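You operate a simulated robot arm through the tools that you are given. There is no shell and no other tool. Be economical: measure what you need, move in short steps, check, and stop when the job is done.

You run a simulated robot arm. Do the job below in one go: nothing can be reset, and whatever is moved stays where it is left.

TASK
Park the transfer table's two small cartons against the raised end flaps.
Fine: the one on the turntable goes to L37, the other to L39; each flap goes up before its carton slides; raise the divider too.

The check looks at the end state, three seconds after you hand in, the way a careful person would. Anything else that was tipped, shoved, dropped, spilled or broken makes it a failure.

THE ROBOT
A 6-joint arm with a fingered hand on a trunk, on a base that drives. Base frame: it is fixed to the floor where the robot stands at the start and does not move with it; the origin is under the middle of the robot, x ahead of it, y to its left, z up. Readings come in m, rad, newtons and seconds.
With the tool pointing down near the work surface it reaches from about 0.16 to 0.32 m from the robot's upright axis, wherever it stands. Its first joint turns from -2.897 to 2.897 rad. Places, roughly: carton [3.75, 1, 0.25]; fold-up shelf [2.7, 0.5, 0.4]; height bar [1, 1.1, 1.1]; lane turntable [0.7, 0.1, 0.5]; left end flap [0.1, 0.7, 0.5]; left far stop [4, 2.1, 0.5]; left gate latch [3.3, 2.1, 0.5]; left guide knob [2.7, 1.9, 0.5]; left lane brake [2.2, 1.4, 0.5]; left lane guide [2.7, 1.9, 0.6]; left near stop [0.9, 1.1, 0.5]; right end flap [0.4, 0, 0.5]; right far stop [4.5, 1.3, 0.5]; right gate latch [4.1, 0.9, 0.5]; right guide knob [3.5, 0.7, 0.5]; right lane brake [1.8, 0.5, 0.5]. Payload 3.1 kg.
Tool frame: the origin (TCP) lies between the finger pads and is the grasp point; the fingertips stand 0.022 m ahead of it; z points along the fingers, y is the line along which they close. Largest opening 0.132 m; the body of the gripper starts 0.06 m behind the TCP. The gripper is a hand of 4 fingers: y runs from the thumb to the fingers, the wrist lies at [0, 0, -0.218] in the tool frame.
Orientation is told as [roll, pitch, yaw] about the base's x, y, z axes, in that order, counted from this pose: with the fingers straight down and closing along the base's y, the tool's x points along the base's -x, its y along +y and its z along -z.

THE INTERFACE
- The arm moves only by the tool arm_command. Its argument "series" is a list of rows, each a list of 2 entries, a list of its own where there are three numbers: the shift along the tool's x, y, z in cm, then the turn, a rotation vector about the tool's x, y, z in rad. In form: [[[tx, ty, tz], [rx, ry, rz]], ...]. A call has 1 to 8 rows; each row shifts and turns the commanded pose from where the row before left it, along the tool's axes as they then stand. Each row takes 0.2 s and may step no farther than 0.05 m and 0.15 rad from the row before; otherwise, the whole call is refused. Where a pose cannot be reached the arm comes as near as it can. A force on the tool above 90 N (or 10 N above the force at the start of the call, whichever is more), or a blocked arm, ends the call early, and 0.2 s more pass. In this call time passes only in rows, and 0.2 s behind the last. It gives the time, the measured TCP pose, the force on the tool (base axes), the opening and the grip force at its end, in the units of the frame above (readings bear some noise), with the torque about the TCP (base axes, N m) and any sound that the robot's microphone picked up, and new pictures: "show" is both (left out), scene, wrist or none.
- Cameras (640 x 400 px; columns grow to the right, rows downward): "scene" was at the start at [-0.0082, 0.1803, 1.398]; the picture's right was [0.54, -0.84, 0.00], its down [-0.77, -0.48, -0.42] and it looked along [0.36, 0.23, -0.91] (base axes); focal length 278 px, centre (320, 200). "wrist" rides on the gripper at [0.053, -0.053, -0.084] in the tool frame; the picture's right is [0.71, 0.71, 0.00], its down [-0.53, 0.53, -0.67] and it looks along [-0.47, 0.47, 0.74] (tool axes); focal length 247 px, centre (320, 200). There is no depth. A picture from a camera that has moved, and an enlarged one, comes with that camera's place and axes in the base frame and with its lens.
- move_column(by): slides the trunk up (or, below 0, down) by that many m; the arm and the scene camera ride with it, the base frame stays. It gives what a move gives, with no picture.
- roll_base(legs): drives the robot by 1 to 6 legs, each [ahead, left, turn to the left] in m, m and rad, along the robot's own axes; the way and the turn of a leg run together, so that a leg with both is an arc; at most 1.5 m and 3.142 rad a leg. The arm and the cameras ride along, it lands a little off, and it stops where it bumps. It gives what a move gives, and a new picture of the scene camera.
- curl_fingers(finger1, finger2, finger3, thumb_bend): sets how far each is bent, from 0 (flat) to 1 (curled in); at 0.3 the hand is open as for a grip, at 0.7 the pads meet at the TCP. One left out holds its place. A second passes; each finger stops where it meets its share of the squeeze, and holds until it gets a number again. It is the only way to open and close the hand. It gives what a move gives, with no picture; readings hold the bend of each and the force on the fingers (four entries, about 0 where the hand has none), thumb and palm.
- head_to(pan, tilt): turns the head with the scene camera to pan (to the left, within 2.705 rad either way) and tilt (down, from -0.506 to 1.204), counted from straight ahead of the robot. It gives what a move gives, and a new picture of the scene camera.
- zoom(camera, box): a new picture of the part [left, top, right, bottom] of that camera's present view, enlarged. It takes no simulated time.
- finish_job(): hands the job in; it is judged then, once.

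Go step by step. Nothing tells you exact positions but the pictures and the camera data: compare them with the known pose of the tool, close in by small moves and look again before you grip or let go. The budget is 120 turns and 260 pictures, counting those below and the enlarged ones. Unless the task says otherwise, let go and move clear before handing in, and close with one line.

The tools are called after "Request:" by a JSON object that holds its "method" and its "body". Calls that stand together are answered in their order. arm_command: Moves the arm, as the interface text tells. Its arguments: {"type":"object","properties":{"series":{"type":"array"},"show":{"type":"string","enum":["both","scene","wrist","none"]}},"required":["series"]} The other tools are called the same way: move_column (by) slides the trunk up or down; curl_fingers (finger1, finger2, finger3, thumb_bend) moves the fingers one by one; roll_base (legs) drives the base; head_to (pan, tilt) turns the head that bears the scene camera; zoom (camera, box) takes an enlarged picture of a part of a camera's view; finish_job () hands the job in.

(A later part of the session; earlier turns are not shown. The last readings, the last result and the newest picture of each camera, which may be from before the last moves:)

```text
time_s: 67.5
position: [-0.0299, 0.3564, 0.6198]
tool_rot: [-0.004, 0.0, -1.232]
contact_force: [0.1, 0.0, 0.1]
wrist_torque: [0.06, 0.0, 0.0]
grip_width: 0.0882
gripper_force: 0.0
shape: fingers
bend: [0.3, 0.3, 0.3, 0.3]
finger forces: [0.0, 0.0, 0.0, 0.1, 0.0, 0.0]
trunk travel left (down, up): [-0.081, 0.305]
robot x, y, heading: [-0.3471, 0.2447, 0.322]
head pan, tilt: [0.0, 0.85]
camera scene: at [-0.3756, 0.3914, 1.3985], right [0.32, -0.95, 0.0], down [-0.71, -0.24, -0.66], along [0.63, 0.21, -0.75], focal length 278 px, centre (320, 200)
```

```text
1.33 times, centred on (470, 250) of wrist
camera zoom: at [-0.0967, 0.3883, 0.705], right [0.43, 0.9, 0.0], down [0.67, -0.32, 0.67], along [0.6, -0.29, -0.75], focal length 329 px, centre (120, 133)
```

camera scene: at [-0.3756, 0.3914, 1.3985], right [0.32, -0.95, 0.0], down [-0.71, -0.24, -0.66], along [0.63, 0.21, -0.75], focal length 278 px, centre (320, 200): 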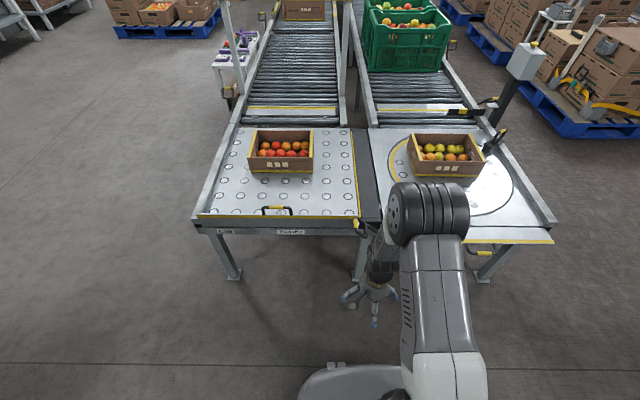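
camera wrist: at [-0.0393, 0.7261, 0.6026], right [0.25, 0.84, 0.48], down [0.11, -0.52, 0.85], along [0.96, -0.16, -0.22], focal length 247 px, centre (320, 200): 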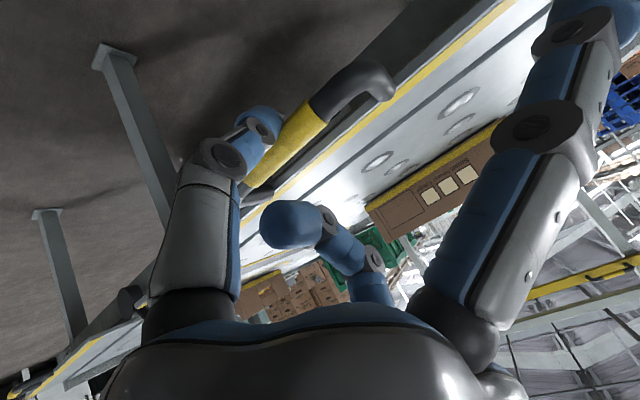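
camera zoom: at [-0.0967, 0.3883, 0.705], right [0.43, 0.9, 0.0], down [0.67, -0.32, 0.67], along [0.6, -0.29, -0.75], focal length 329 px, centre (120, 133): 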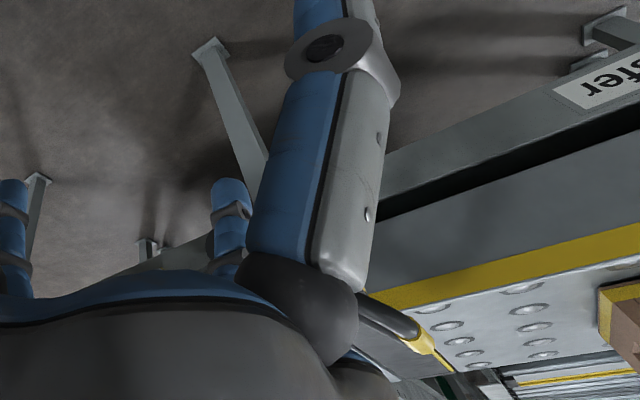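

The lever grip is at about (0.20, 0.455, 0.635), pointing up-left from its pivot. I'll come up on its left side with finger2 and the thumb folded, then push it rightward and over with finger3.

Request:
{"method": "curl_fingers", "body": {"finger2": 0.75, "thumb_bend": 0.65}}

Request:
{"method": "roll_base", "body": {"legs": [[0, 0.138, 0], [0.225, 0, 0]]}}

Request:
{"method": "zoom", "body": {"camera": "wrist", "box": [0, 0, 640, 400]}}

Request:
{"method": "head_to", "body": {"pan": -0.3, "tilt": 1.15}}

```text
time_s: 68.5
position: [-0.0299, 0.3558, 0.6204]
tool_rot: [-0.003, 0.0, -1.232]
contact_force: [-0.6, -0.8, -0.7]
wrist_torque: [0.0, 0.0, -0.01]
grip_width: 0.0597
gripper_force: 0.1
shape: fingers
bend: [0.3, 0.75, 0.3, 0.65]
finger forces: [0.1, 0.0, 0.0, 0.0, 0.0, 0.1]
trunk travel left (down, up): [-0.081, 0.305]
robot x, y, heading: [-0.3438, 0.2476, 0.33]
head pan, tilt: [0.0, 0.85]
```

```text
time_s: 71.1
position: [0.1393, 0.5622, 0.62]
tool_rot: [-0.005, -0.001, -1.233]
contact_force: [-0.2, -0.3, -0.3]
wrist_torque: [-0.01, 0.01, 0.03]
grip_width: 0.0597
gripper_force: 0.0
shape: fingers
bend: [0.3, 0.75, 0.3, 0.65]
finger forces: [0.0, 0.1, 0.1, 0.1, 0.0, 0.1]
trunk travel left (down, up): [-0.081, 0.305]
robot x, y, heading: [-0.1824, 0.4526, 0.329]
head pan, tilt: [0.0, 0.85]
camera scene: at [-0.2068, 0.5976, 1.3985], right [0.32, -0.95, 0.0], down [-0.71, -0.24, -0.66], along [0.62, 0.21, -0.75], focal length 278 px, centre (320, 200)
```

scene: 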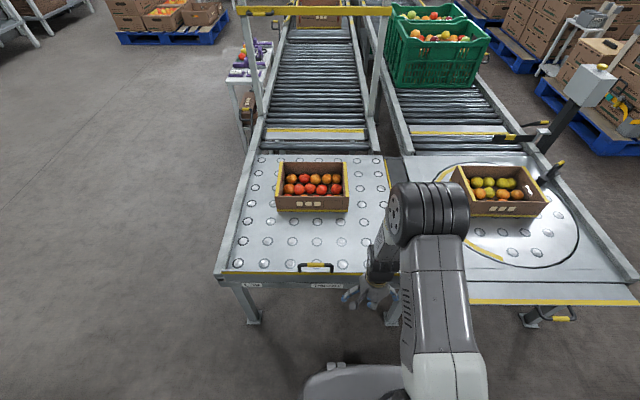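

```text
1.00 times, centred on (320, 200) of wrist (not enlarged: the box is as wide or as high as the picture)
camera zoom: at [0.0716, 0.5942, 0.7048], right [0.43, 0.9, 0.0], down [0.67, -0.32, 0.67], along [0.6, -0.29, -0.75], focal length 247 px, centre (320, 200)
```

zoom: 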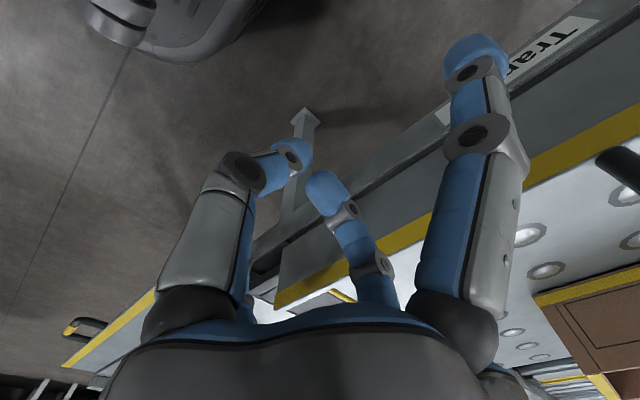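

```text
time_s: 71.9
position: [0.139, 0.5631, 0.6204]
tool_rot: [-0.003, 0.0, -1.233]
contact_force: [-0.3, 0.3, -0.6]
wrist_torque: [0.0, 0.01, -0.06]
grip_width: 0.0593
gripper_force: 0.0
shape: fingers
bend: [0.3, 0.75, 0.3, 0.65]
finger forces: [0.0, 0.0, 0.1, 0.0, 0.0, 0.0]
trunk travel left (down, up): [-0.081, 0.305]
robot x, y, heading: [-0.1763, 0.4509, 0.331]
head pan, tilt: [-0.3, 1.15]
camera scene: at [-0.2222, 0.5738, 1.3777], right [0.03, -1.0, 0.0], down [-0.91, -0.02, -0.41], along [0.41, 0.01, -0.91], focal length 278 px, centre (320, 200)
```

scene: 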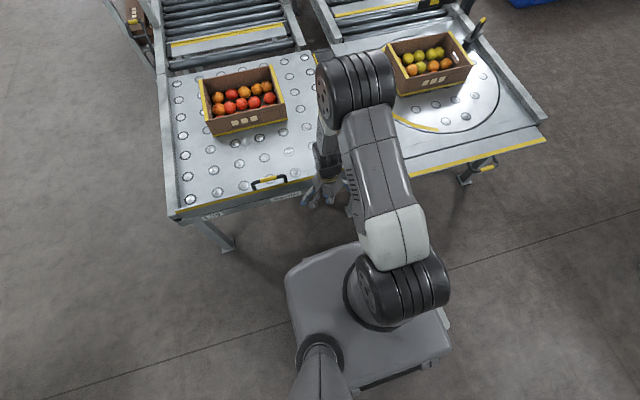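

The hand is left of the lever at the right depth. I'll push right in steps, watching the finger3 force.

Request:
{"method": "roll_base", "body": {"legs": [[0.005, -0.08, 0]]}}

Request:
{"method": "zoom", "body": {"camera": "wrist", "box": [0, 0, 640, 400]}}

```text
time_s: 73.0
position: [0.1696, 0.486, 0.6203]
tool_rot: [-0.004, 0.001, -1.232]
contact_force: [-1.3, 5.0, -1.5]
wrist_torque: [-0.04, -0.02, -0.01]
grip_width: 0.0597
gripper_force: 2.3
shape: fingers
bend: [0.3, 0.75, 0.33, 0.65]
finger forces: [0.0, 0.0, 5.4, 0.0, 0.0, 0.0]
trunk travel left (down, up): [-0.081, 0.305]
robot x, y, heading: [-0.1454, 0.3734, 0.326]
head pan, tilt: [-0.3, 1.15]
camera scene: at [-0.1912, 0.4974, 1.3777], right [0.03, -1.0, 0.0], down [-0.91, -0.02, -0.41], along [0.41, 0.01, -0.91], focal length 278 px, centre (320, 200)
```

scene: 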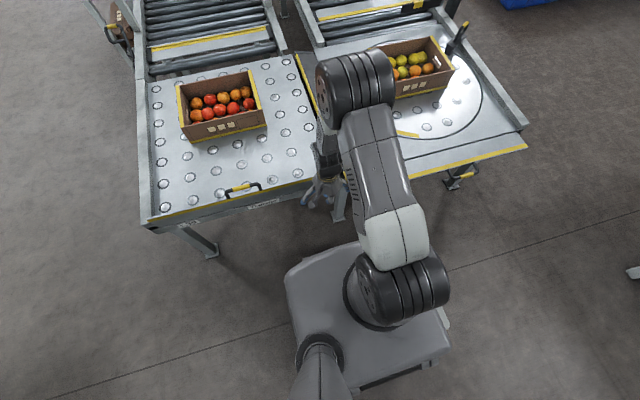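

```text
1.00 times, centred on (320, 200) of wrist (not enlarged: the box is as wide or as high as the picture)
camera zoom: at [0.1022, 0.5179, 0.705], right [0.43, 0.9, 0.0], down [0.67, -0.32, 0.67], along [0.6, -0.29, -0.75], focal length 247 px, centre (320, 200)
```

zoom: 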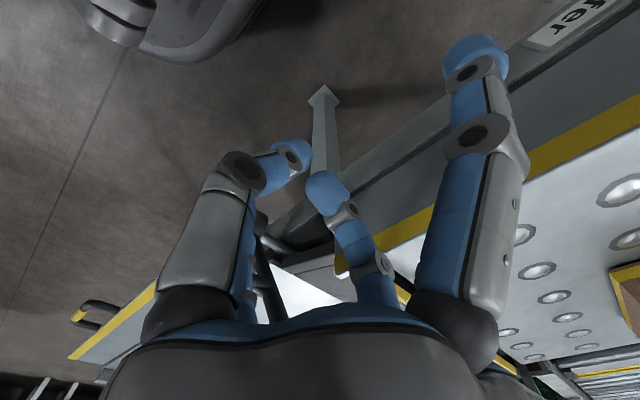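

Contact at 5 N and the lever is moving. Continuing to the right.

Request:
{"method": "roll_base", "body": {"legs": [[0, -0.07, 0]]}}

Request:
{"method": "roll_base", "body": {"legs": [[0, -0.06, 0]]}}

Request:
{"method": "zoom", "body": {"camera": "wrist", "box": [0, 0, 640, 400]}}

```text
time_s: 74.0
position: [0.1916, 0.4196, 0.6203]
tool_rot: [-0.005, -0.001, -1.232]
contact_force: [-0.4, 2.5, 0.0]
wrist_torque: [-0.01, -0.02, 0.01]
grip_width: 0.0594
gripper_force: 0.7
shape: fingers
bend: [0.3, 0.75, 0.3, 0.65]
finger forces: [0.0, 0.0, 2.3, 0.1, 0.1, 0.0]
trunk travel left (down, up): [-0.081, 0.305]
robot x, y, heading: [-0.1252, 0.3047, 0.325]
head pan, tilt: [-0.3, 1.15]
camera scene: at [-0.1688, 0.4308, 1.3778], right [0.03, -1.0, 0.0], down [-0.91, -0.02, -0.41], along [0.41, 0.01, -0.91], focal length 278 px, centre (320, 200)
```

scene: 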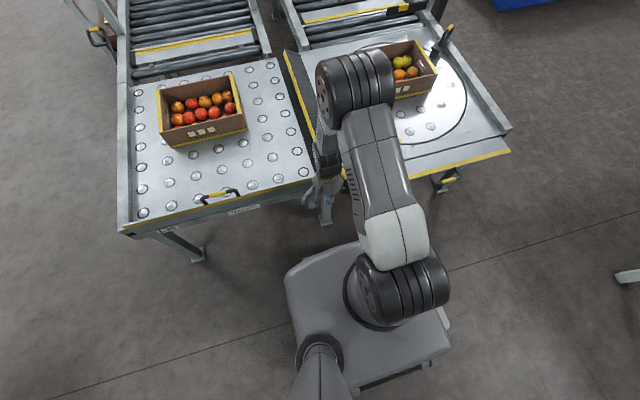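

```text
time_s: 75.0
position: [0.2107, 0.3632, 0.62]
tool_rot: [-0.005, 0.001, -1.232]
contact_force: [-0.4, 0.0, -0.4]
wrist_torque: [-0.01, 0.03, 0.0]
grip_width: 0.0595
gripper_force: 0.0
shape: fingers
bend: [0.3, 0.75, 0.3, 0.65]
finger forces: [0.0, 0.0, 0.0, 0.1, 0.1, 0.1]
trunk travel left (down, up): [-0.081, 0.305]
robot x, y, heading: [-0.1085, 0.2493, 0.323]
head pan, tilt: [-0.3, 1.15]
camera scene: at [-0.1494, 0.3735, 1.3778], right [0.03, -1.0, 0.0], down [-0.91, -0.02, -0.41], along [0.41, 0.01, -0.91], focal length 278 px, centre (320, 200)
```

scene: 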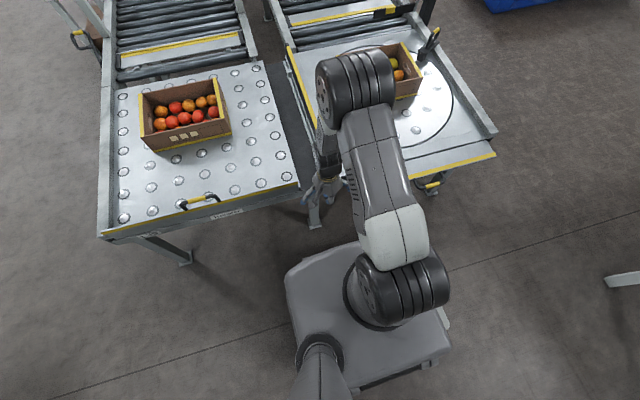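

```text
1.00 times, centred on (320, 200) of wrist (not enlarged: the box is as wide or as high as the picture)
camera zoom: at [0.1438, 0.3945, 0.705], right [0.43, 0.9, 0.0], down [0.67, -0.32, 0.67], along [0.6, -0.29, -0.75], focal length 247 px, centre (320, 200)
```

zoom: 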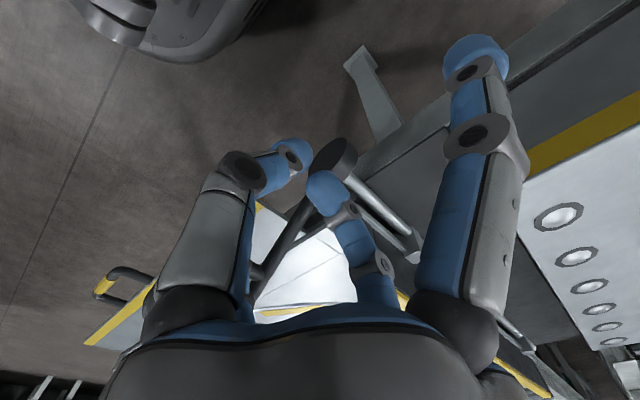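

The divider plate is clearly rising. I'll zoom in to judge its angle.

Request:
{"method": "zoom", "body": {"camera": "scene", "box": [240, 20, 400, 220]}}

Request:
{"method": "zoom", "body": {"camera": "wrist", "box": [200, 120, 440, 330]}}

```text
2.00 times, centred on (320, 120) of scene
camera zoom: at [-0.1494, 0.3735, 1.3778], right [0.03, -1.0, 0.0], down [-0.91, -0.02, -0.41], along [0.41, 0.01, -0.91], focal length 556 px, centre (320, 360)
```

zoom: 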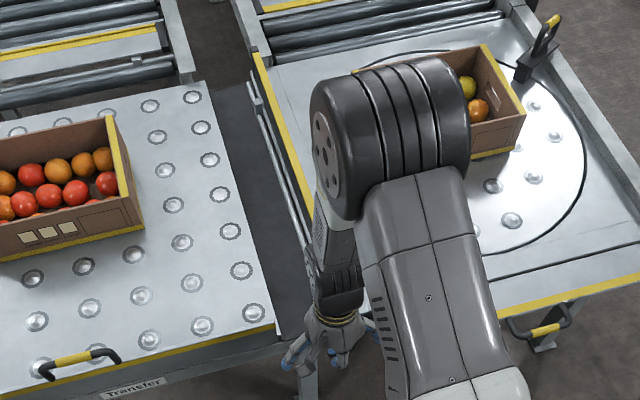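

```text
1.90 times, centred on (320, 225) of wrist
camera zoom: at [0.1438, 0.3945, 0.705], right [0.43, 0.9, 0.0], down [0.67, -0.32, 0.67], along [0.6, -0.29, -0.75], focal length 470 px, centre (320, 152)
```

zoom: 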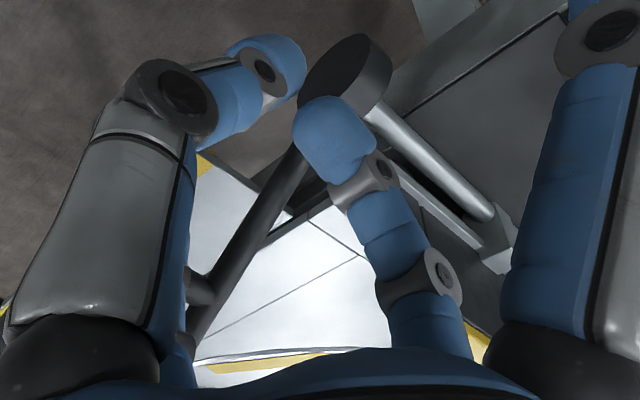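

The divider plate stands about vertical. I'll push slightly farther to find its stop.

Request:
{"method": "roll_base", "body": {"legs": [[0, -0.03, 0]]}}

Request:
{"method": "zoom", "body": {"camera": "scene", "box": [240, 20, 400, 220]}}

```text
time_s: 75.8
position: [0.2205, 0.3341, 0.6194]
tool_rot: [-0.005, 0.002, -1.235]
contact_force: [0.2, 0.9, -0.4]
wrist_torque: [0.01, 0.02, 0.0]
grip_width: 0.0599
gripper_force: 0.1
shape: fingers
bend: [0.3, 0.75, 0.3, 0.65]
finger forces: [0.1, 0.0, 0.1, 0.0, 0.1, 0.0]
trunk travel left (down, up): [-0.081, 0.305]
robot x, y, heading: [-0.0959, 0.224, 0.323]
head pan, tilt: [-0.3, 1.15]
camera scene: at [-0.1398, 0.3452, 1.3778], right [0.03, -1.0, 0.0], down [-0.91, -0.02, -0.41], along [0.41, 0.01, -0.91], focal length 278 px, centre (320, 200)
```

scene: 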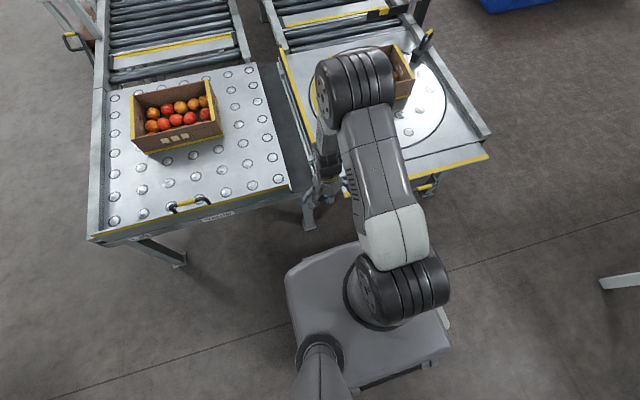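

```text
2.00 times, centred on (320, 120) of scene
camera zoom: at [-0.1398, 0.3452, 1.3778], right [0.03, -1.0, 0.0], down [-0.91, -0.02, -0.41], along [0.41, 0.01, -0.91], focal length 556 px, centre (320, 360)
```

zoom: 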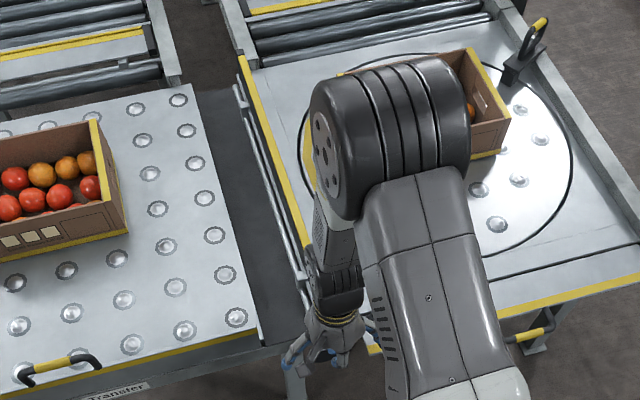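

Still no resistance. A bit farther until it stops.

Request:
{"method": "roll_base", "body": {"legs": [[0, -0.03, 0]]}}

Request:
{"method": "zoom", "body": {"camera": "wrist", "box": [160, 100, 480, 330]}}

```text
time_s: 76.6
position: [0.2296, 0.3051, 0.619]
tool_rot: [-0.004, 0.003, -1.234]
contact_force: [-0.4, -0.6, -0.3]
wrist_torque: [0.02, -0.02, -0.01]
grip_width: 0.0596
gripper_force: 0.1
shape: fingers
bend: [0.3, 0.75, 0.3, 0.65]
finger forces: [0.0, 0.1, 0.1, 0.0, 0.1, 0.0]
trunk travel left (down, up): [-0.081, 0.305]
robot x, y, heading: [-0.0876, 0.1961, 0.324]
head pan, tilt: [-0.3, 1.15]
camera scene: at [-0.1301, 0.3168, 1.3778], right [0.02, -1.0, 0.0], down [-0.91, -0.02, -0.41], along [0.41, 0.01, -0.91], focal length 278 px, centre (320, 200)
```

scene: 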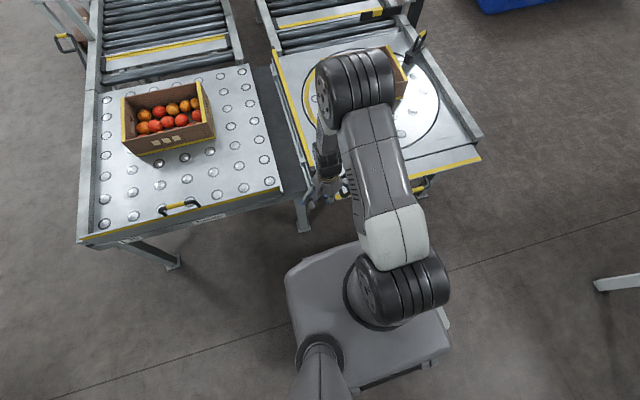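

```text
1.74 times, centred on (320, 215) of wrist
camera zoom: at [0.163, 0.3376, 0.705], right [0.43, 0.9, 0.0], down [0.67, -0.32, 0.67], along [0.6, -0.29, -0.75], focal length 430 px, centre (320, 174)
```

zoom: 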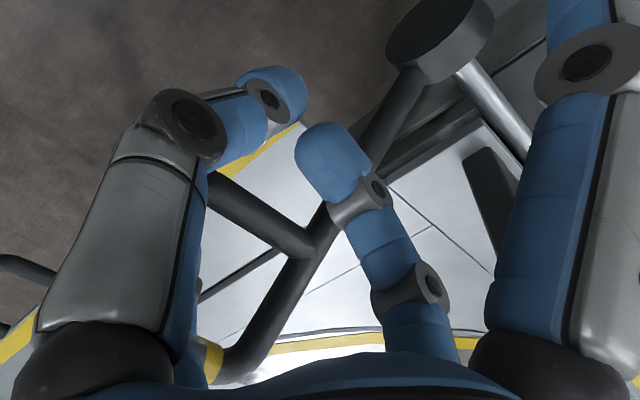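

The lever grip now reads about (0.29, 0.23, 0.63), a full 90° from its start. One small push will confirm it is on its stop.

Request:
{"method": "roll_base", "body": {"legs": [[0, -0.02, 0]]}}

```text
time_s: 77.4
position: [0.2353, 0.2881, 0.6196]
tool_rot: [-0.003, -0.003, -1.232]
contact_force: [-3.7, 12.0, -1.2]
wrist_torque: [-0.05, 0.0, 0.01]
grip_width: 0.0596
gripper_force: 6.1
shape: fingers
bend: [0.3, 0.75, 0.39, 0.65]
finger forces: [0.1, 0.1, 12.6, 0.0, 0.0, 0.0]
trunk travel left (down, up): [-0.081, 0.305]
robot x, y, heading: [-0.0789, 0.1804, 0.324]
head pan, tilt: [-0.3, 1.15]
camera scene: at [-0.1249, 0.3004, 1.3776], right [0.02, -1.0, 0.0], down [-0.91, -0.02, -0.41], along [0.41, 0.01, -0.91], focal length 278 px, centre (320, 200)
```

scene: 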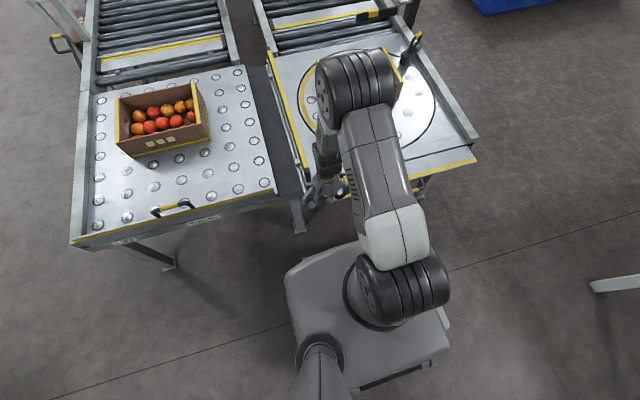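

It is firmly on its stop, so the divider is up. But the lever now leans right, maybe over the right flap's swing. I'll back off and look before touching that flap.

Request:
{"method": "roll_base", "body": {"legs": [[0, 0.02, 0], [-0.22, 0, 0]]}}

Request:
{"method": "roll_base", "body": {"legs": [[0, -0.3, 0]]}}

Request:
{"method": "head_to", "body": {"pan": 0.1, "tilt": 0.95}}

Request:
{"method": "zoom", "body": {"camera": "scene", "box": [250, 100, 410, 220]}}

```text
time_s: 78.8
position: [0.2208, 0.3051, 0.6275]
tool_rot: [0.087, -0.005, -1.2]
contact_force: [7.1, 1.6, -2.2]
wrist_torque: [0.19, -0.01, 0.55]
grip_width: 0.0597
gripper_force: 3.3
shape: fingers
bend: [0.3, 0.75, 0.31, 0.65]
finger forces: [0.1, 0.0, 6.6, 0.0, 0.0, 0.0]
trunk travel left (down, up): [-0.081, 0.305]
robot x, y, heading: [-0.1227, 0.1852, 0.33]
head pan, tilt: [-0.3, 1.15]
stopped in leg 2: the force on the tool passed its limit at 99 N (the readings are from after the stop); the commanded pose is now the measured one
camera scene: at [-0.1678, 0.306, 1.3777], right [0.03, -1.0, 0.0], down [-0.91, -0.02, -0.41], along [0.41, 0.01, -0.91], focal length 278 px, centre (320, 200)
```

scene: 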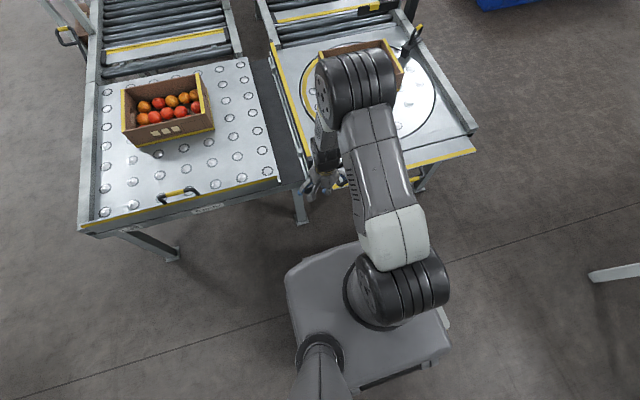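

```text
time_s: 80.0
position: [0.2448, 0.2394, 0.6323]
tool_rot: [0.101, -0.007, -1.183]
contact_force: [-15.9, 17.8, 29.4]
wrist_torque: [-0.63, -0.14, -0.01]
grip_width: 0.0612
gripper_force: 34.5
shape: fingers
bend: [0.3, 0.9, 0.7, 0.62]
finger forces: [0.0, 0.1, 63.4, 0.1, 5.2, 0.0]
trunk travel left (down, up): [-0.081, 0.305]
robot x, y, heading: [-0.0968, 0.1108, 0.326]
head pan, tilt: [-0.3, 1.15]
stopped in leg 1: the force on the tool passed its limit at 149 N (the readings are from after the stop); the commanded pose is now the measured one
camera scene: at [-0.148, 0.2326, 1.3773], right [0.03, -1.0, 0.0], down [-0.91, -0.03, -0.41], along [0.41, 0.01, -0.91], focal length 278 px, centre (320, 200)
```

scene: 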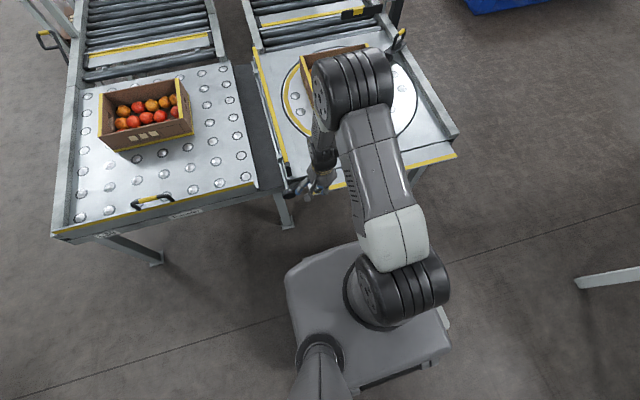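

```text
time_s: 80.8
position: [0.2458, 0.2398, 0.6312]
tool_rot: [0.103, -0.006, -1.189]
contact_force: [-20.1, 29.2, 36.0]
wrist_torque: [-0.76, -0.16, -0.03]
grip_width: 0.061
gripper_force: 45.3
shape: fingers
bend: [0.3, 0.9, 0.7, 0.62]
finger forces: [0.0, 0.0, 84.5, 0.0, 5.3, 0.1]
trunk travel left (down, up): [-0.081, 0.305]
robot x, y, heading: [-0.1001, 0.11, 0.326]
head pan, tilt: [0.099, 0.949]
camera scene: at [-0.1421, 0.2621, 1.3906], right [0.41, -0.91, 0.0], down [-0.74, -0.34, -0.58], along [0.53, 0.24, -0.81], focal length 278 px, centre (320, 200)
```

scene: 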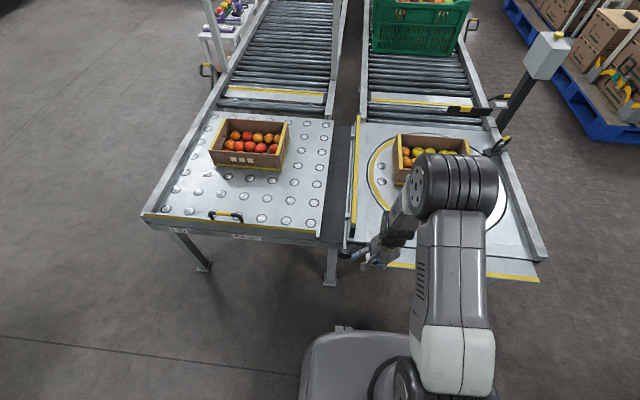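

```text
3.33 times, centred on (330, 160) of scene
camera zoom: at [-0.1421, 0.2621, 1.3906], right [0.41, -0.91, 0.0], down [-0.74, -0.34, -0.58], along [0.53, 0.24, -0.81], focal length 927 px, centre (287, 333)
```

zoom: 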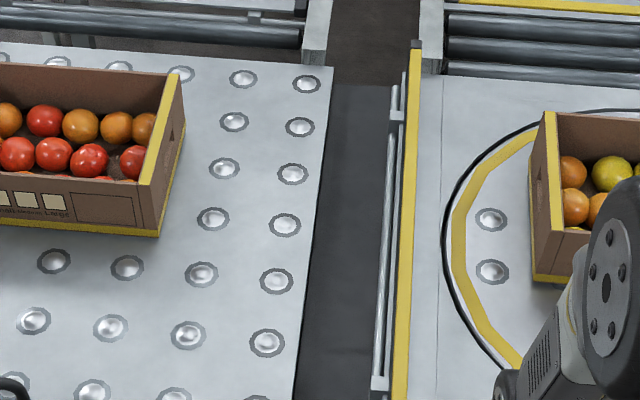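

Finger3 caught in the lever's loop as I withdrew, and it is loaded. I'll go back left to relieve it and lift straight up out of the loop.

Request:
{"method": "roll_base", "body": {"legs": [[0, 0.05, 0]]}}

Request:
{"method": "zoom", "body": {"camera": "wrist", "box": [0, 0, 640, 400]}}

```text
time_s: 81.8
position: [0.2301, 0.2863, 0.6292]
tool_rot: [0.099, -0.004, -1.188]
contact_force: [-3.9, 9.8, -1.6]
wrist_torque: [0.05, 0.02, 0.02]
grip_width: 0.0593
gripper_force: 5.2
shape: fingers
bend: [0.3, 0.75, 0.4, 0.65]
finger forces: [0.0, 0.0, 10.4, 0.0, 0.0, 0.0]
trunk travel left (down, up): [-0.081, 0.305]
robot x, y, heading: [-0.1153, 0.1541, 0.327]
head pan, tilt: [0.099, 0.949]
camera scene: at [-0.1531, 0.3092, 1.3907], right [0.41, -0.91, 0.0], down [-0.74, -0.34, -0.58], along [0.53, 0.24, -0.81], focal length 278 px, centre (320, 200)
```

scene: 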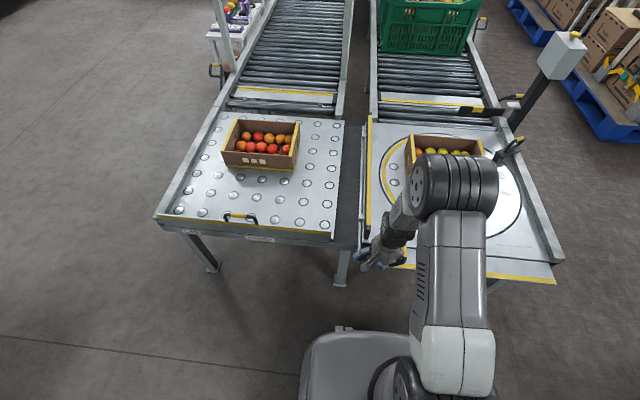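

```text
1.00 times, centred on (320, 200) of wrist (not enlarged: the box is as wide or as high as the picture)
camera zoom: at [0.1539, 0.3122, 0.7088], right [0.39, 0.92, 0.07], down [0.62, -0.31, 0.72], along [0.68, -0.24, -0.69], focal length 247 px, centre (320, 200)
```

zoom: 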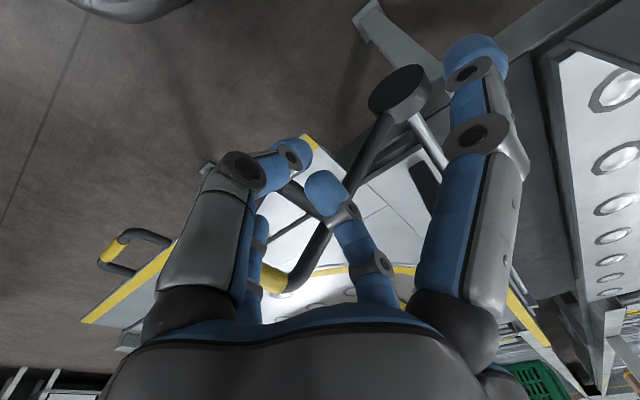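

The load is down to 10 N. I'll ease left a bit more, then lift with the trunk.

Request:
{"method": "roll_base", "body": {"legs": [[0, 0.015, 0]]}}

Request:
{"method": "move_column", "body": {"by": 0.12}}

Request:
{"method": "zoom", "body": {"camera": "wrist", "box": [0, 0, 640, 400]}}

```text
time_s: 82.5
position: [0.2255, 0.3007, 0.6301]
tool_rot: [0.098, -0.002, -1.191]
contact_force: [-0.9, 0.3, 0.3]
wrist_torque: [-0.01, -0.02, -0.02]
grip_width: 0.0599
gripper_force: 0.1
shape: fingers
bend: [0.3, 0.75, 0.3, 0.65]
finger forces: [0.0, 0.0, 0.1, 0.1, 0.0, 0.0]
trunk travel left (down, up): [-0.081, 0.305]
robot x, y, heading: [-0.1251, 0.1684, 0.327]
head pan, tilt: [0.099, 0.949]
camera scene: at [-0.158, 0.3226, 1.3909], right [0.41, -0.91, 0.0], down [-0.74, -0.34, -0.58], along [0.53, 0.24, -0.81], focal length 278 px, centre (320, 200)
```

scene: 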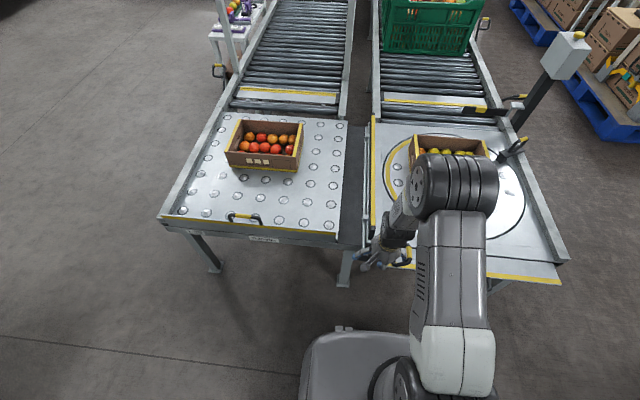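

```text
time_s: 84.0
position: [0.2252, 0.2995, 0.751]
tool_rot: [0.098, -0.004, -1.191]
contact_force: [0.2, -0.3, -0.8]
wrist_torque: [0.01, 0.0, 0.0]
grip_width: 0.0596
gripper_force: 0.2
shape: fingers
bend: [0.3, 0.75, 0.3, 0.65]
finger forces: [0.1, 0.0, 0.0, 0.1, 0.1, 0.1]
trunk travel left (down, up): [-0.201, 0.185]
robot x, y, heading: [-0.1189, 0.1709, 0.327]
head pan, tilt: [0.099, 0.949]
```

```text
1.00 times, centred on (320, 200) of wrist (not enlarged: the box is as wide or as high as the picture)
camera zoom: at [0.1492, 0.3256, 0.8296], right [0.39, 0.92, 0.07], down [0.62, -0.31, 0.72], along [0.68, -0.24, -0.69], focal length 247 px, centre (320, 200)
```

zoom: 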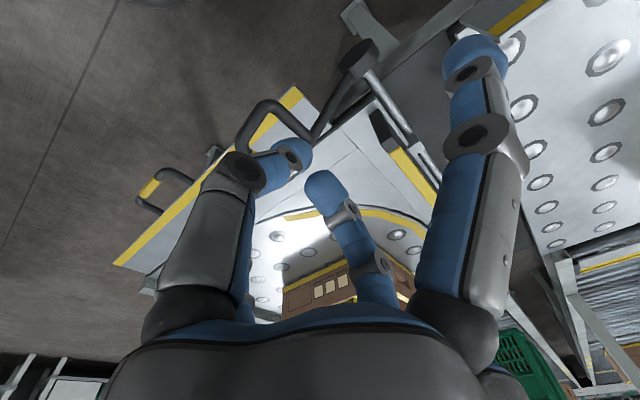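

Free of the loop. The lever does hang over the right flap's swing, so I'll push it back upright, raise the flap, then swing it over again. First I'll straighten the hand and pass above the lever to its right side.

Request:
{"method": "arm_command", "body": {"series": [[[0, 0, 0], [0.098, 0, 0.05]]], "show": "none"}}

Request:
{"method": "roll_base", "body": {"legs": [[0, -0.225, 0]]}}

Request:
{"method": "zoom", "body": {"camera": "wrist", "box": [0, 0, 640, 400]}}

```text
time_s: 84.4
position: [0.2244, 0.2995, 0.7504]
tool_rot: [-0.004, -0.001, -1.24]
contact_force: [0.0, 0.2, 0.2]
wrist_torque: [-0.01, -0.01, 0.02]
grip_width: 0.0595
gripper_force: 0.1
shape: fingers
bend: [0.3, 0.75, 0.3, 0.65]
finger forces: [0.0, 0.0, 0.1, 0.0, 0.1, 0.0]
trunk travel left (down, up): [-0.201, 0.185]
robot x, y, heading: [-0.1201, 0.1687, 0.327]
head pan, tilt: [0.099, 0.949]
```

```text
time_s: 86.1
position: [0.2981, 0.0872, 0.7498]
tool_rot: [0.0, 0.002, -1.239]
contact_force: [0.2, -0.2, 0.0]
wrist_torque: [0.0, -0.04, 0.03]
grip_width: 0.0594
gripper_force: 0.0
shape: fingers
bend: [0.3, 0.75, 0.3, 0.65]
finger forces: [0.0, 0.0, 0.1, 0.0, 0.0, 0.0]
trunk travel left (down, up): [-0.201, 0.185]
robot x, y, heading: [-0.0448, -0.0393, 0.324]
head pan, tilt: [0.099, 0.949]
camera scene: at [-0.0854, 0.1086, 1.5116], right [0.41, -0.91, 0.0], down [-0.74, -0.34, -0.58], along [0.53, 0.24, -0.81], focal length 278 px, centre (320, 200)
```

scene: 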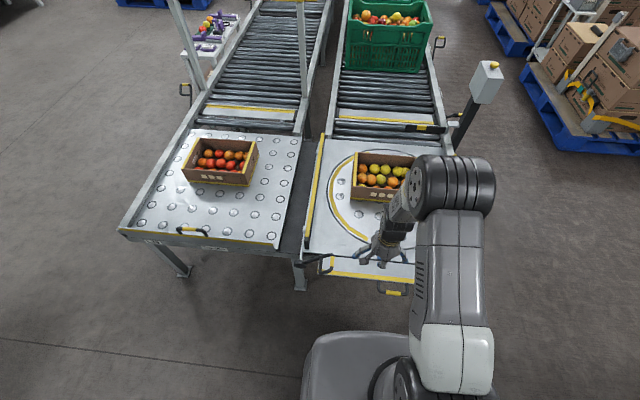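

```text
1.00 times, centred on (320, 200) of wrist (not enlarged: the box is as wide or as high as the picture)
camera zoom: at [0.2302, 0.1192, 0.8353], right [0.44, 0.9, 0.0], down [0.67, -0.33, 0.67], along [0.6, -0.29, -0.74], focal length 247 px, centre (320, 200)
```

zoom: 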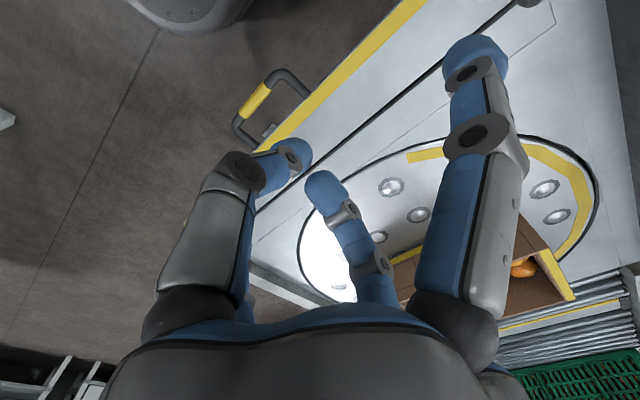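

Nothing was touched. I'll take a close look at the lever's present position.

Request:
{"method": "zoom", "body": {"camera": "scene", "box": [270, 210, 430, 310]}}

```text
4.00 times, centred on (350, 260) of scene
camera zoom: at [-0.0854, 0.1086, 1.5116], right [0.41, -0.91, 0.0], down [-0.74, -0.34, -0.58], along [0.53, 0.24, -0.81], focal length 1112 px, centre (200, -40)
```

zoom: 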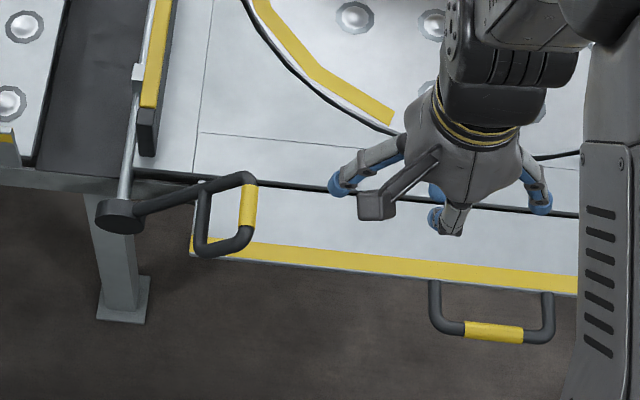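

The view confirms it: the divider is vertical and the lever lies over the right flap's left corner. I'll lower the hand on the lever's right side and push it leftward to upright.

Request:
{"method": "move_column", "body": {"by": -0.125}}

Request:
{"method": "roll_base", "body": {"legs": [[0, 0.1, 0]]}}

Request:
{"method": "zoom", "body": {"camera": "scene", "box": [270, 170, 430, 270]}}

```text
time_s: 87.7
position: [0.2972, 0.0876, 0.6249]
tool_rot: [-0.001, -0.001, -1.239]
contact_force: [-0.4, -0.2, -0.2]
wrist_torque: [-0.02, 0.02, 0.0]
grip_width: 0.0597
gripper_force: 0.1
shape: fingers
bend: [0.3, 0.75, 0.3, 0.65]
finger forces: [0.0, 0.1, 0.1, 0.1, 0.0, 0.0]
trunk travel left (down, up): [-0.076, 0.31]
robot x, y, heading: [-0.0476, -0.0404, 0.328]
head pan, tilt: [0.099, 0.949]
```

```text
time_s: 88.8
position: [0.2657, 0.1811, 0.6253]
tool_rot: [0.001, 0.001, -1.24]
contact_force: [4.6, -13.6, 10.5]
wrist_torque: [0.48, 0.19, -0.05]
grip_width: 0.0062
gripper_force: 8.2
shape: fingers
bend: [0.7, 0.75, 0.3, 0.65]
finger forces: [17.0, 0.0, 0.1, 0.0, 0.1, 0.1]
trunk travel left (down, up): [-0.076, 0.31]
robot x, y, heading: [-0.0828, 0.0542, 0.32]
head pan, tilt: [0.099, 0.949]
camera scene: at [-0.1181, 0.2029, 1.3861], right [0.41, -0.91, 0.0], down [-0.74, -0.33, -0.58], along [0.53, 0.24, -0.81], focal length 278 px, centre (320, 200)
```

scene: 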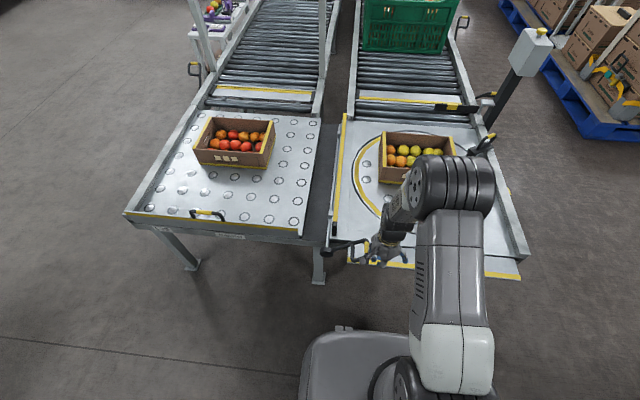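

```text
4.00 times, centred on (350, 220) of scene
camera zoom: at [-0.1181, 0.2029, 1.3861], right [0.41, -0.91, 0.0], down [-0.74, -0.33, -0.58], along [0.53, 0.24, -0.81], focal length 1112 px, centre (200, 120)
```

zoom: 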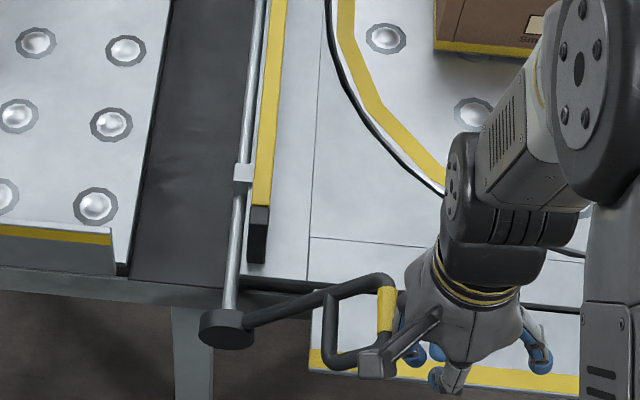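

Finger1 just folded: the raised divider sits in a detent firmer than one finger. I'll make a fist, lower it a bit, and push with the stiff knuckle and palm side instead.

Request:
{"method": "roll_base", "body": {"legs": [[0, -0.07, 0]]}}

Request:
{"method": "curl_fingers", "body": {"finger1": 1.0, "finger2": 0.9, "finger3": 1.0, "thumb_bend": 0.8}}

Request:
{"method": "zoom", "body": {"camera": "wrist", "box": [0, 0, 640, 400]}}

```text
time_s: 89.8
position: [0.289, 0.1143, 0.6255]
tool_rot: [0.001, 0.0, -1.24]
contact_force: [0.7, 0.1, 0.0]
wrist_torque: [-0.01, -0.02, -0.01]
grip_width: 0.0591
gripper_force: 0.1
shape: fingers
bend: [0.3, 0.75, 0.3, 0.65]
finger forces: [0.0, 0.0, 0.0, 0.0, 0.0, 0.0]
trunk travel left (down, up): [-0.076, 0.31]
robot x, y, heading: [-0.0572, -0.0128, 0.325]
head pan, tilt: [0.099, 0.949]
camera scene: at [-0.0946, 0.1365, 1.3861], right [0.41, -0.91, 0.0], down [-0.74, -0.33, -0.58], along [0.53, 0.24, -0.81], focal length 278 px, centre (320, 200)
```

scene: 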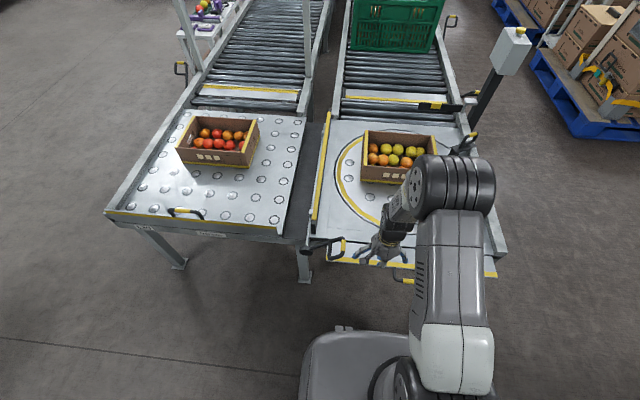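

```text
time_s: 90.8
position: [0.2886, 0.1162, 0.6253]
tool_rot: [0.002, 0.002, -1.238]
contact_force: [0.6, 0.4, 0.0]
wrist_torque: [0.0, -0.01, 0.03]
grip_width: 0.0
gripper_force: 0.1
shape: fingers
bend: [0.73, 0.87, 0.73, 0.73]
finger forces: [0.1, 0.1, 0.0, 0.0, 0.0, 0.0]
trunk travel left (down, up): [-0.076, 0.31]
robot x, y, heading: [-0.0582, -0.0154, 0.322]
head pan, tilt: [0.099, 0.949]
```

```text
1.00 times, centred on (320, 200) of wrist (not enlarged: the box is as wide or as high as the picture)
camera zoom: at [0.2212, 0.147, 0.7099], right [0.44, 0.9, 0.0], down [0.67, -0.33, 0.67], along [0.6, -0.29, -0.74], focal length 247 px, centre (320, 200)
```

zoom: 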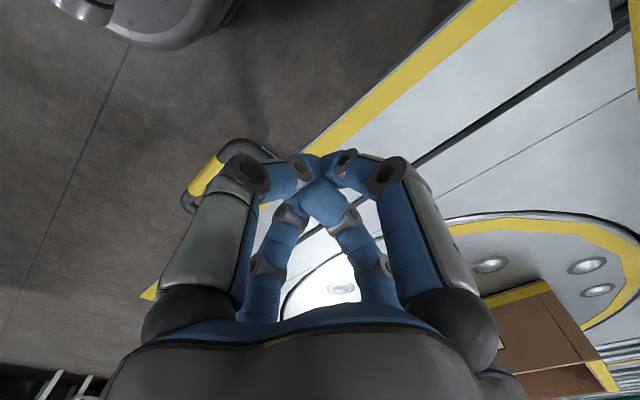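

The fist braces finger1 against the others. I'll lower a little and push left again.

Request:
{"method": "move_column", "body": {"by": -0.02}}

Request:
{"method": "roll_base", "body": {"legs": [[0.012, 0.08, 0]]}}

Request:
{"method": "zoom", "body": {"camera": "scene", "box": [270, 170, 430, 270]}}

```text
time_s: 91.5
position: [0.2876, 0.115, 0.6037]
tool_rot: [0.002, 0.001, -1.242]
contact_force: [0.3, -0.7, -0.1]
wrist_torque: [0.0, -0.01, 0.0]
grip_width: 0.0001
gripper_force: 0.1
shape: fingers
bend: [0.73, 0.87, 0.73, 0.73]
finger forces: [0.1, 0.1, 0.0, 0.1, 0.1, 0.1]
trunk travel left (down, up): [-0.056, 0.33]
robot x, y, heading: [-0.0582, -0.0162, 0.325]
head pan, tilt: [0.099, 0.949]
```

```text
time_s: 92.5
position: [0.2751, 0.1932, 0.6063]
tool_rot: [0.003, 0.0, -1.241]
contact_force: [4.7, -12.5, 3.1]
wrist_torque: [0.51, 0.21, 0.0]
grip_width: 0.0001
gripper_force: 6.3
shape: fingers
bend: [0.7, 0.88, 0.73, 0.73]
finger forces: [12.3, 0.0, 0.0, 0.0, 0.0, 0.0]
trunk travel left (down, up): [-0.056, 0.33]
robot x, y, heading: [-0.0708, 0.0651, 0.324]
head pan, tilt: [0.099, 0.949]
camera scene: at [-0.1088, 0.2155, 1.3658], right [0.41, -0.91, 0.0], down [-0.74, -0.33, -0.58], along [0.53, 0.24, -0.81], focal length 278 px, centre (320, 200)
```

scene: 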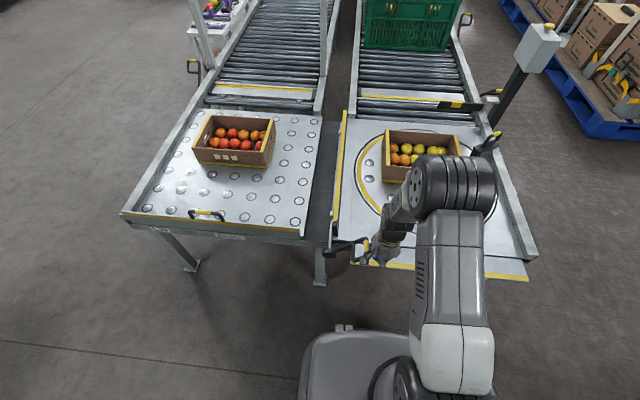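

```text
4.00 times, centred on (350, 220) of scene
camera zoom: at [-0.1088, 0.2155, 1.3658], right [0.41, -0.91, 0.0], down [-0.74, -0.33, -0.58], along [0.53, 0.24, -0.81], focal length 1112 px, centre (200, 120)
```

zoom: 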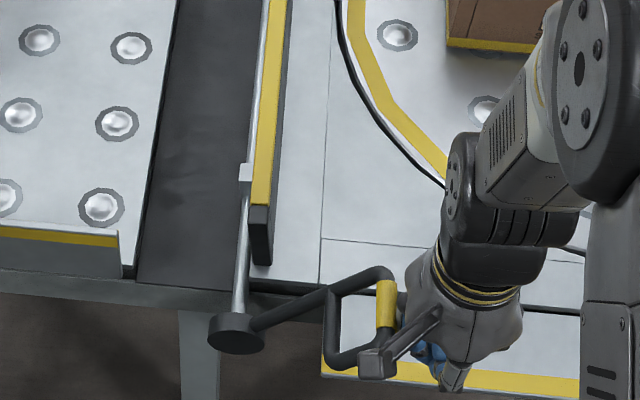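

It is moving with about 12 N. I'll continue left.

Request:
{"method": "roll_base", "body": {"legs": [[0, 0.06, 0]]}}

Request:
{"method": "zoom", "body": {"camera": "scene", "box": [270, 170, 430, 270]}}

```text
time_s: 93.5
position: [0.2557, 0.2508, 0.6046]
tool_rot: [0.002, -0.003, -1.24]
contact_force: [0.0, -3.0, -1.0]
wrist_torque: [0.11, 0.01, -0.02]
grip_width: 0.0
gripper_force: 1.2
shape: fingers
bend: [0.7, 0.88, 0.73, 0.73]
finger forces: [2.1, 0.0, 0.0, 0.0, 0.0, 0.0]
trunk travel left (down, up): [-0.056, 0.33]
robot x, y, heading: [-0.0878, 0.1209, 0.32]
head pan, tilt: [0.099, 0.949]
camera scene: at [-0.1281, 0.2742, 1.3656], right [0.41, -0.91, 0.0], down [-0.74, -0.33, -0.58], along [0.53, 0.24, -0.81], focal length 278 px, centre (320, 200)
```

scene: 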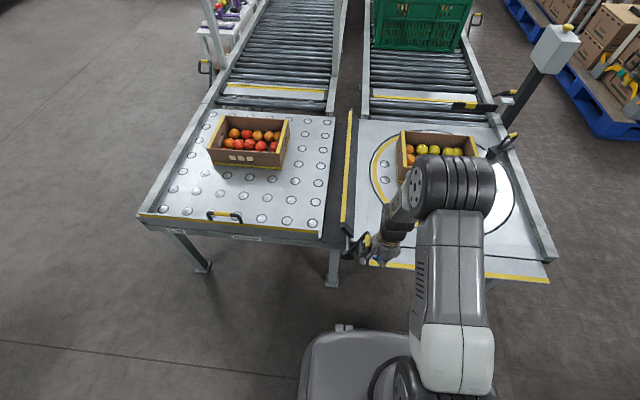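

```text
4.00 times, centred on (350, 220) of scene
camera zoom: at [-0.1281, 0.2742, 1.3656], right [0.41, -0.91, 0.0], down [-0.74, -0.33, -0.58], along [0.53, 0.24, -0.81], focal length 1112 px, centre (200, 120)
```

zoom: 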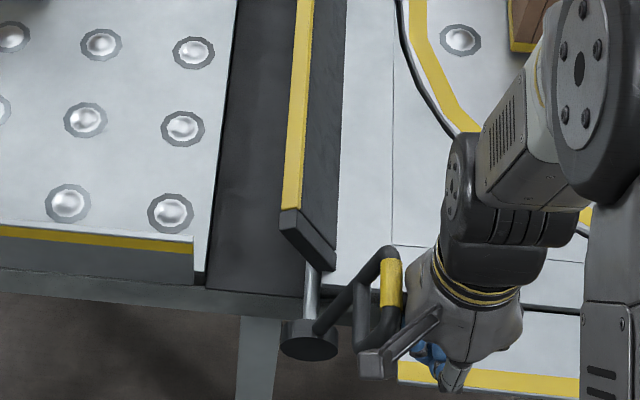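

The lever is coming upright. A little more will clear the flap's left edge.

Request:
{"method": "roll_base", "body": {"legs": [[0, 0.045, 0]]}}

Request:
{"method": "zoom", "body": {"camera": "scene", "box": [270, 170, 430, 270]}}

```text
time_s: 94.4
position: [0.2411, 0.2946, 0.6051]
tool_rot: [0.002, -0.002, -1.241]
contact_force: [0.4, -0.8, -1.0]
wrist_torque: [0.0, -0.02, 0.0]
grip_width: 0.0
gripper_force: 0.0
shape: fingers
bend: [0.7, 0.88, 0.73, 0.73]
finger forces: [0.0, 0.1, 0.0, 0.0, 0.1, 0.0]
trunk travel left (down, up): [-0.056, 0.33]
robot x, y, heading: [-0.1078, 0.1682, 0.319]
head pan, tilt: [0.099, 0.949]
camera scene: at [-0.1427, 0.3175, 1.3655], right [0.41, -0.91, 0.0], down [-0.74, -0.34, -0.58], along [0.53, 0.24, -0.81], focal length 278 px, centre (320, 200)
```

scene: 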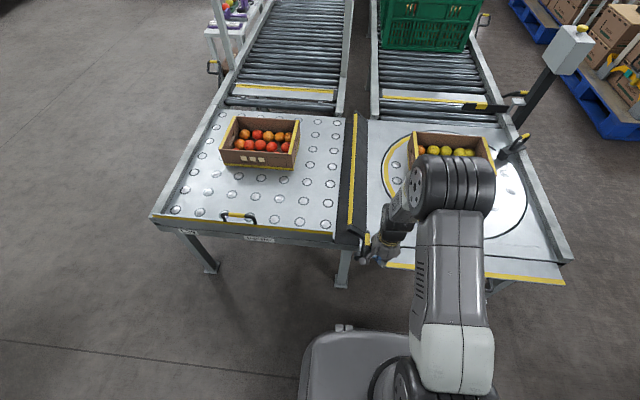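

```text
4.00 times, centred on (350, 220) of scene
camera zoom: at [-0.1427, 0.3175, 1.3655], right [0.41, -0.91, 0.0], down [-0.74, -0.34, -0.58], along [0.53, 0.24, -0.81], focal length 1112 px, centre (200, 120)
```

zoom: 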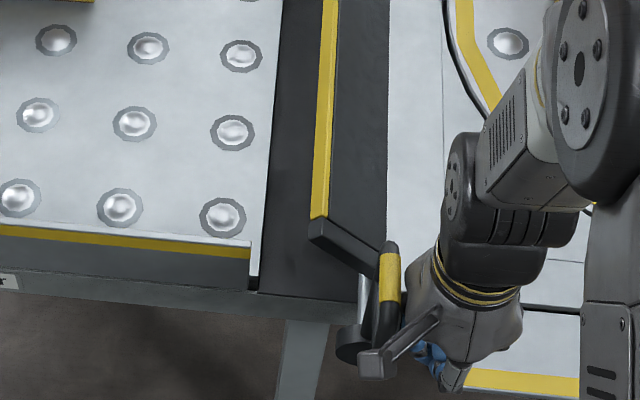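

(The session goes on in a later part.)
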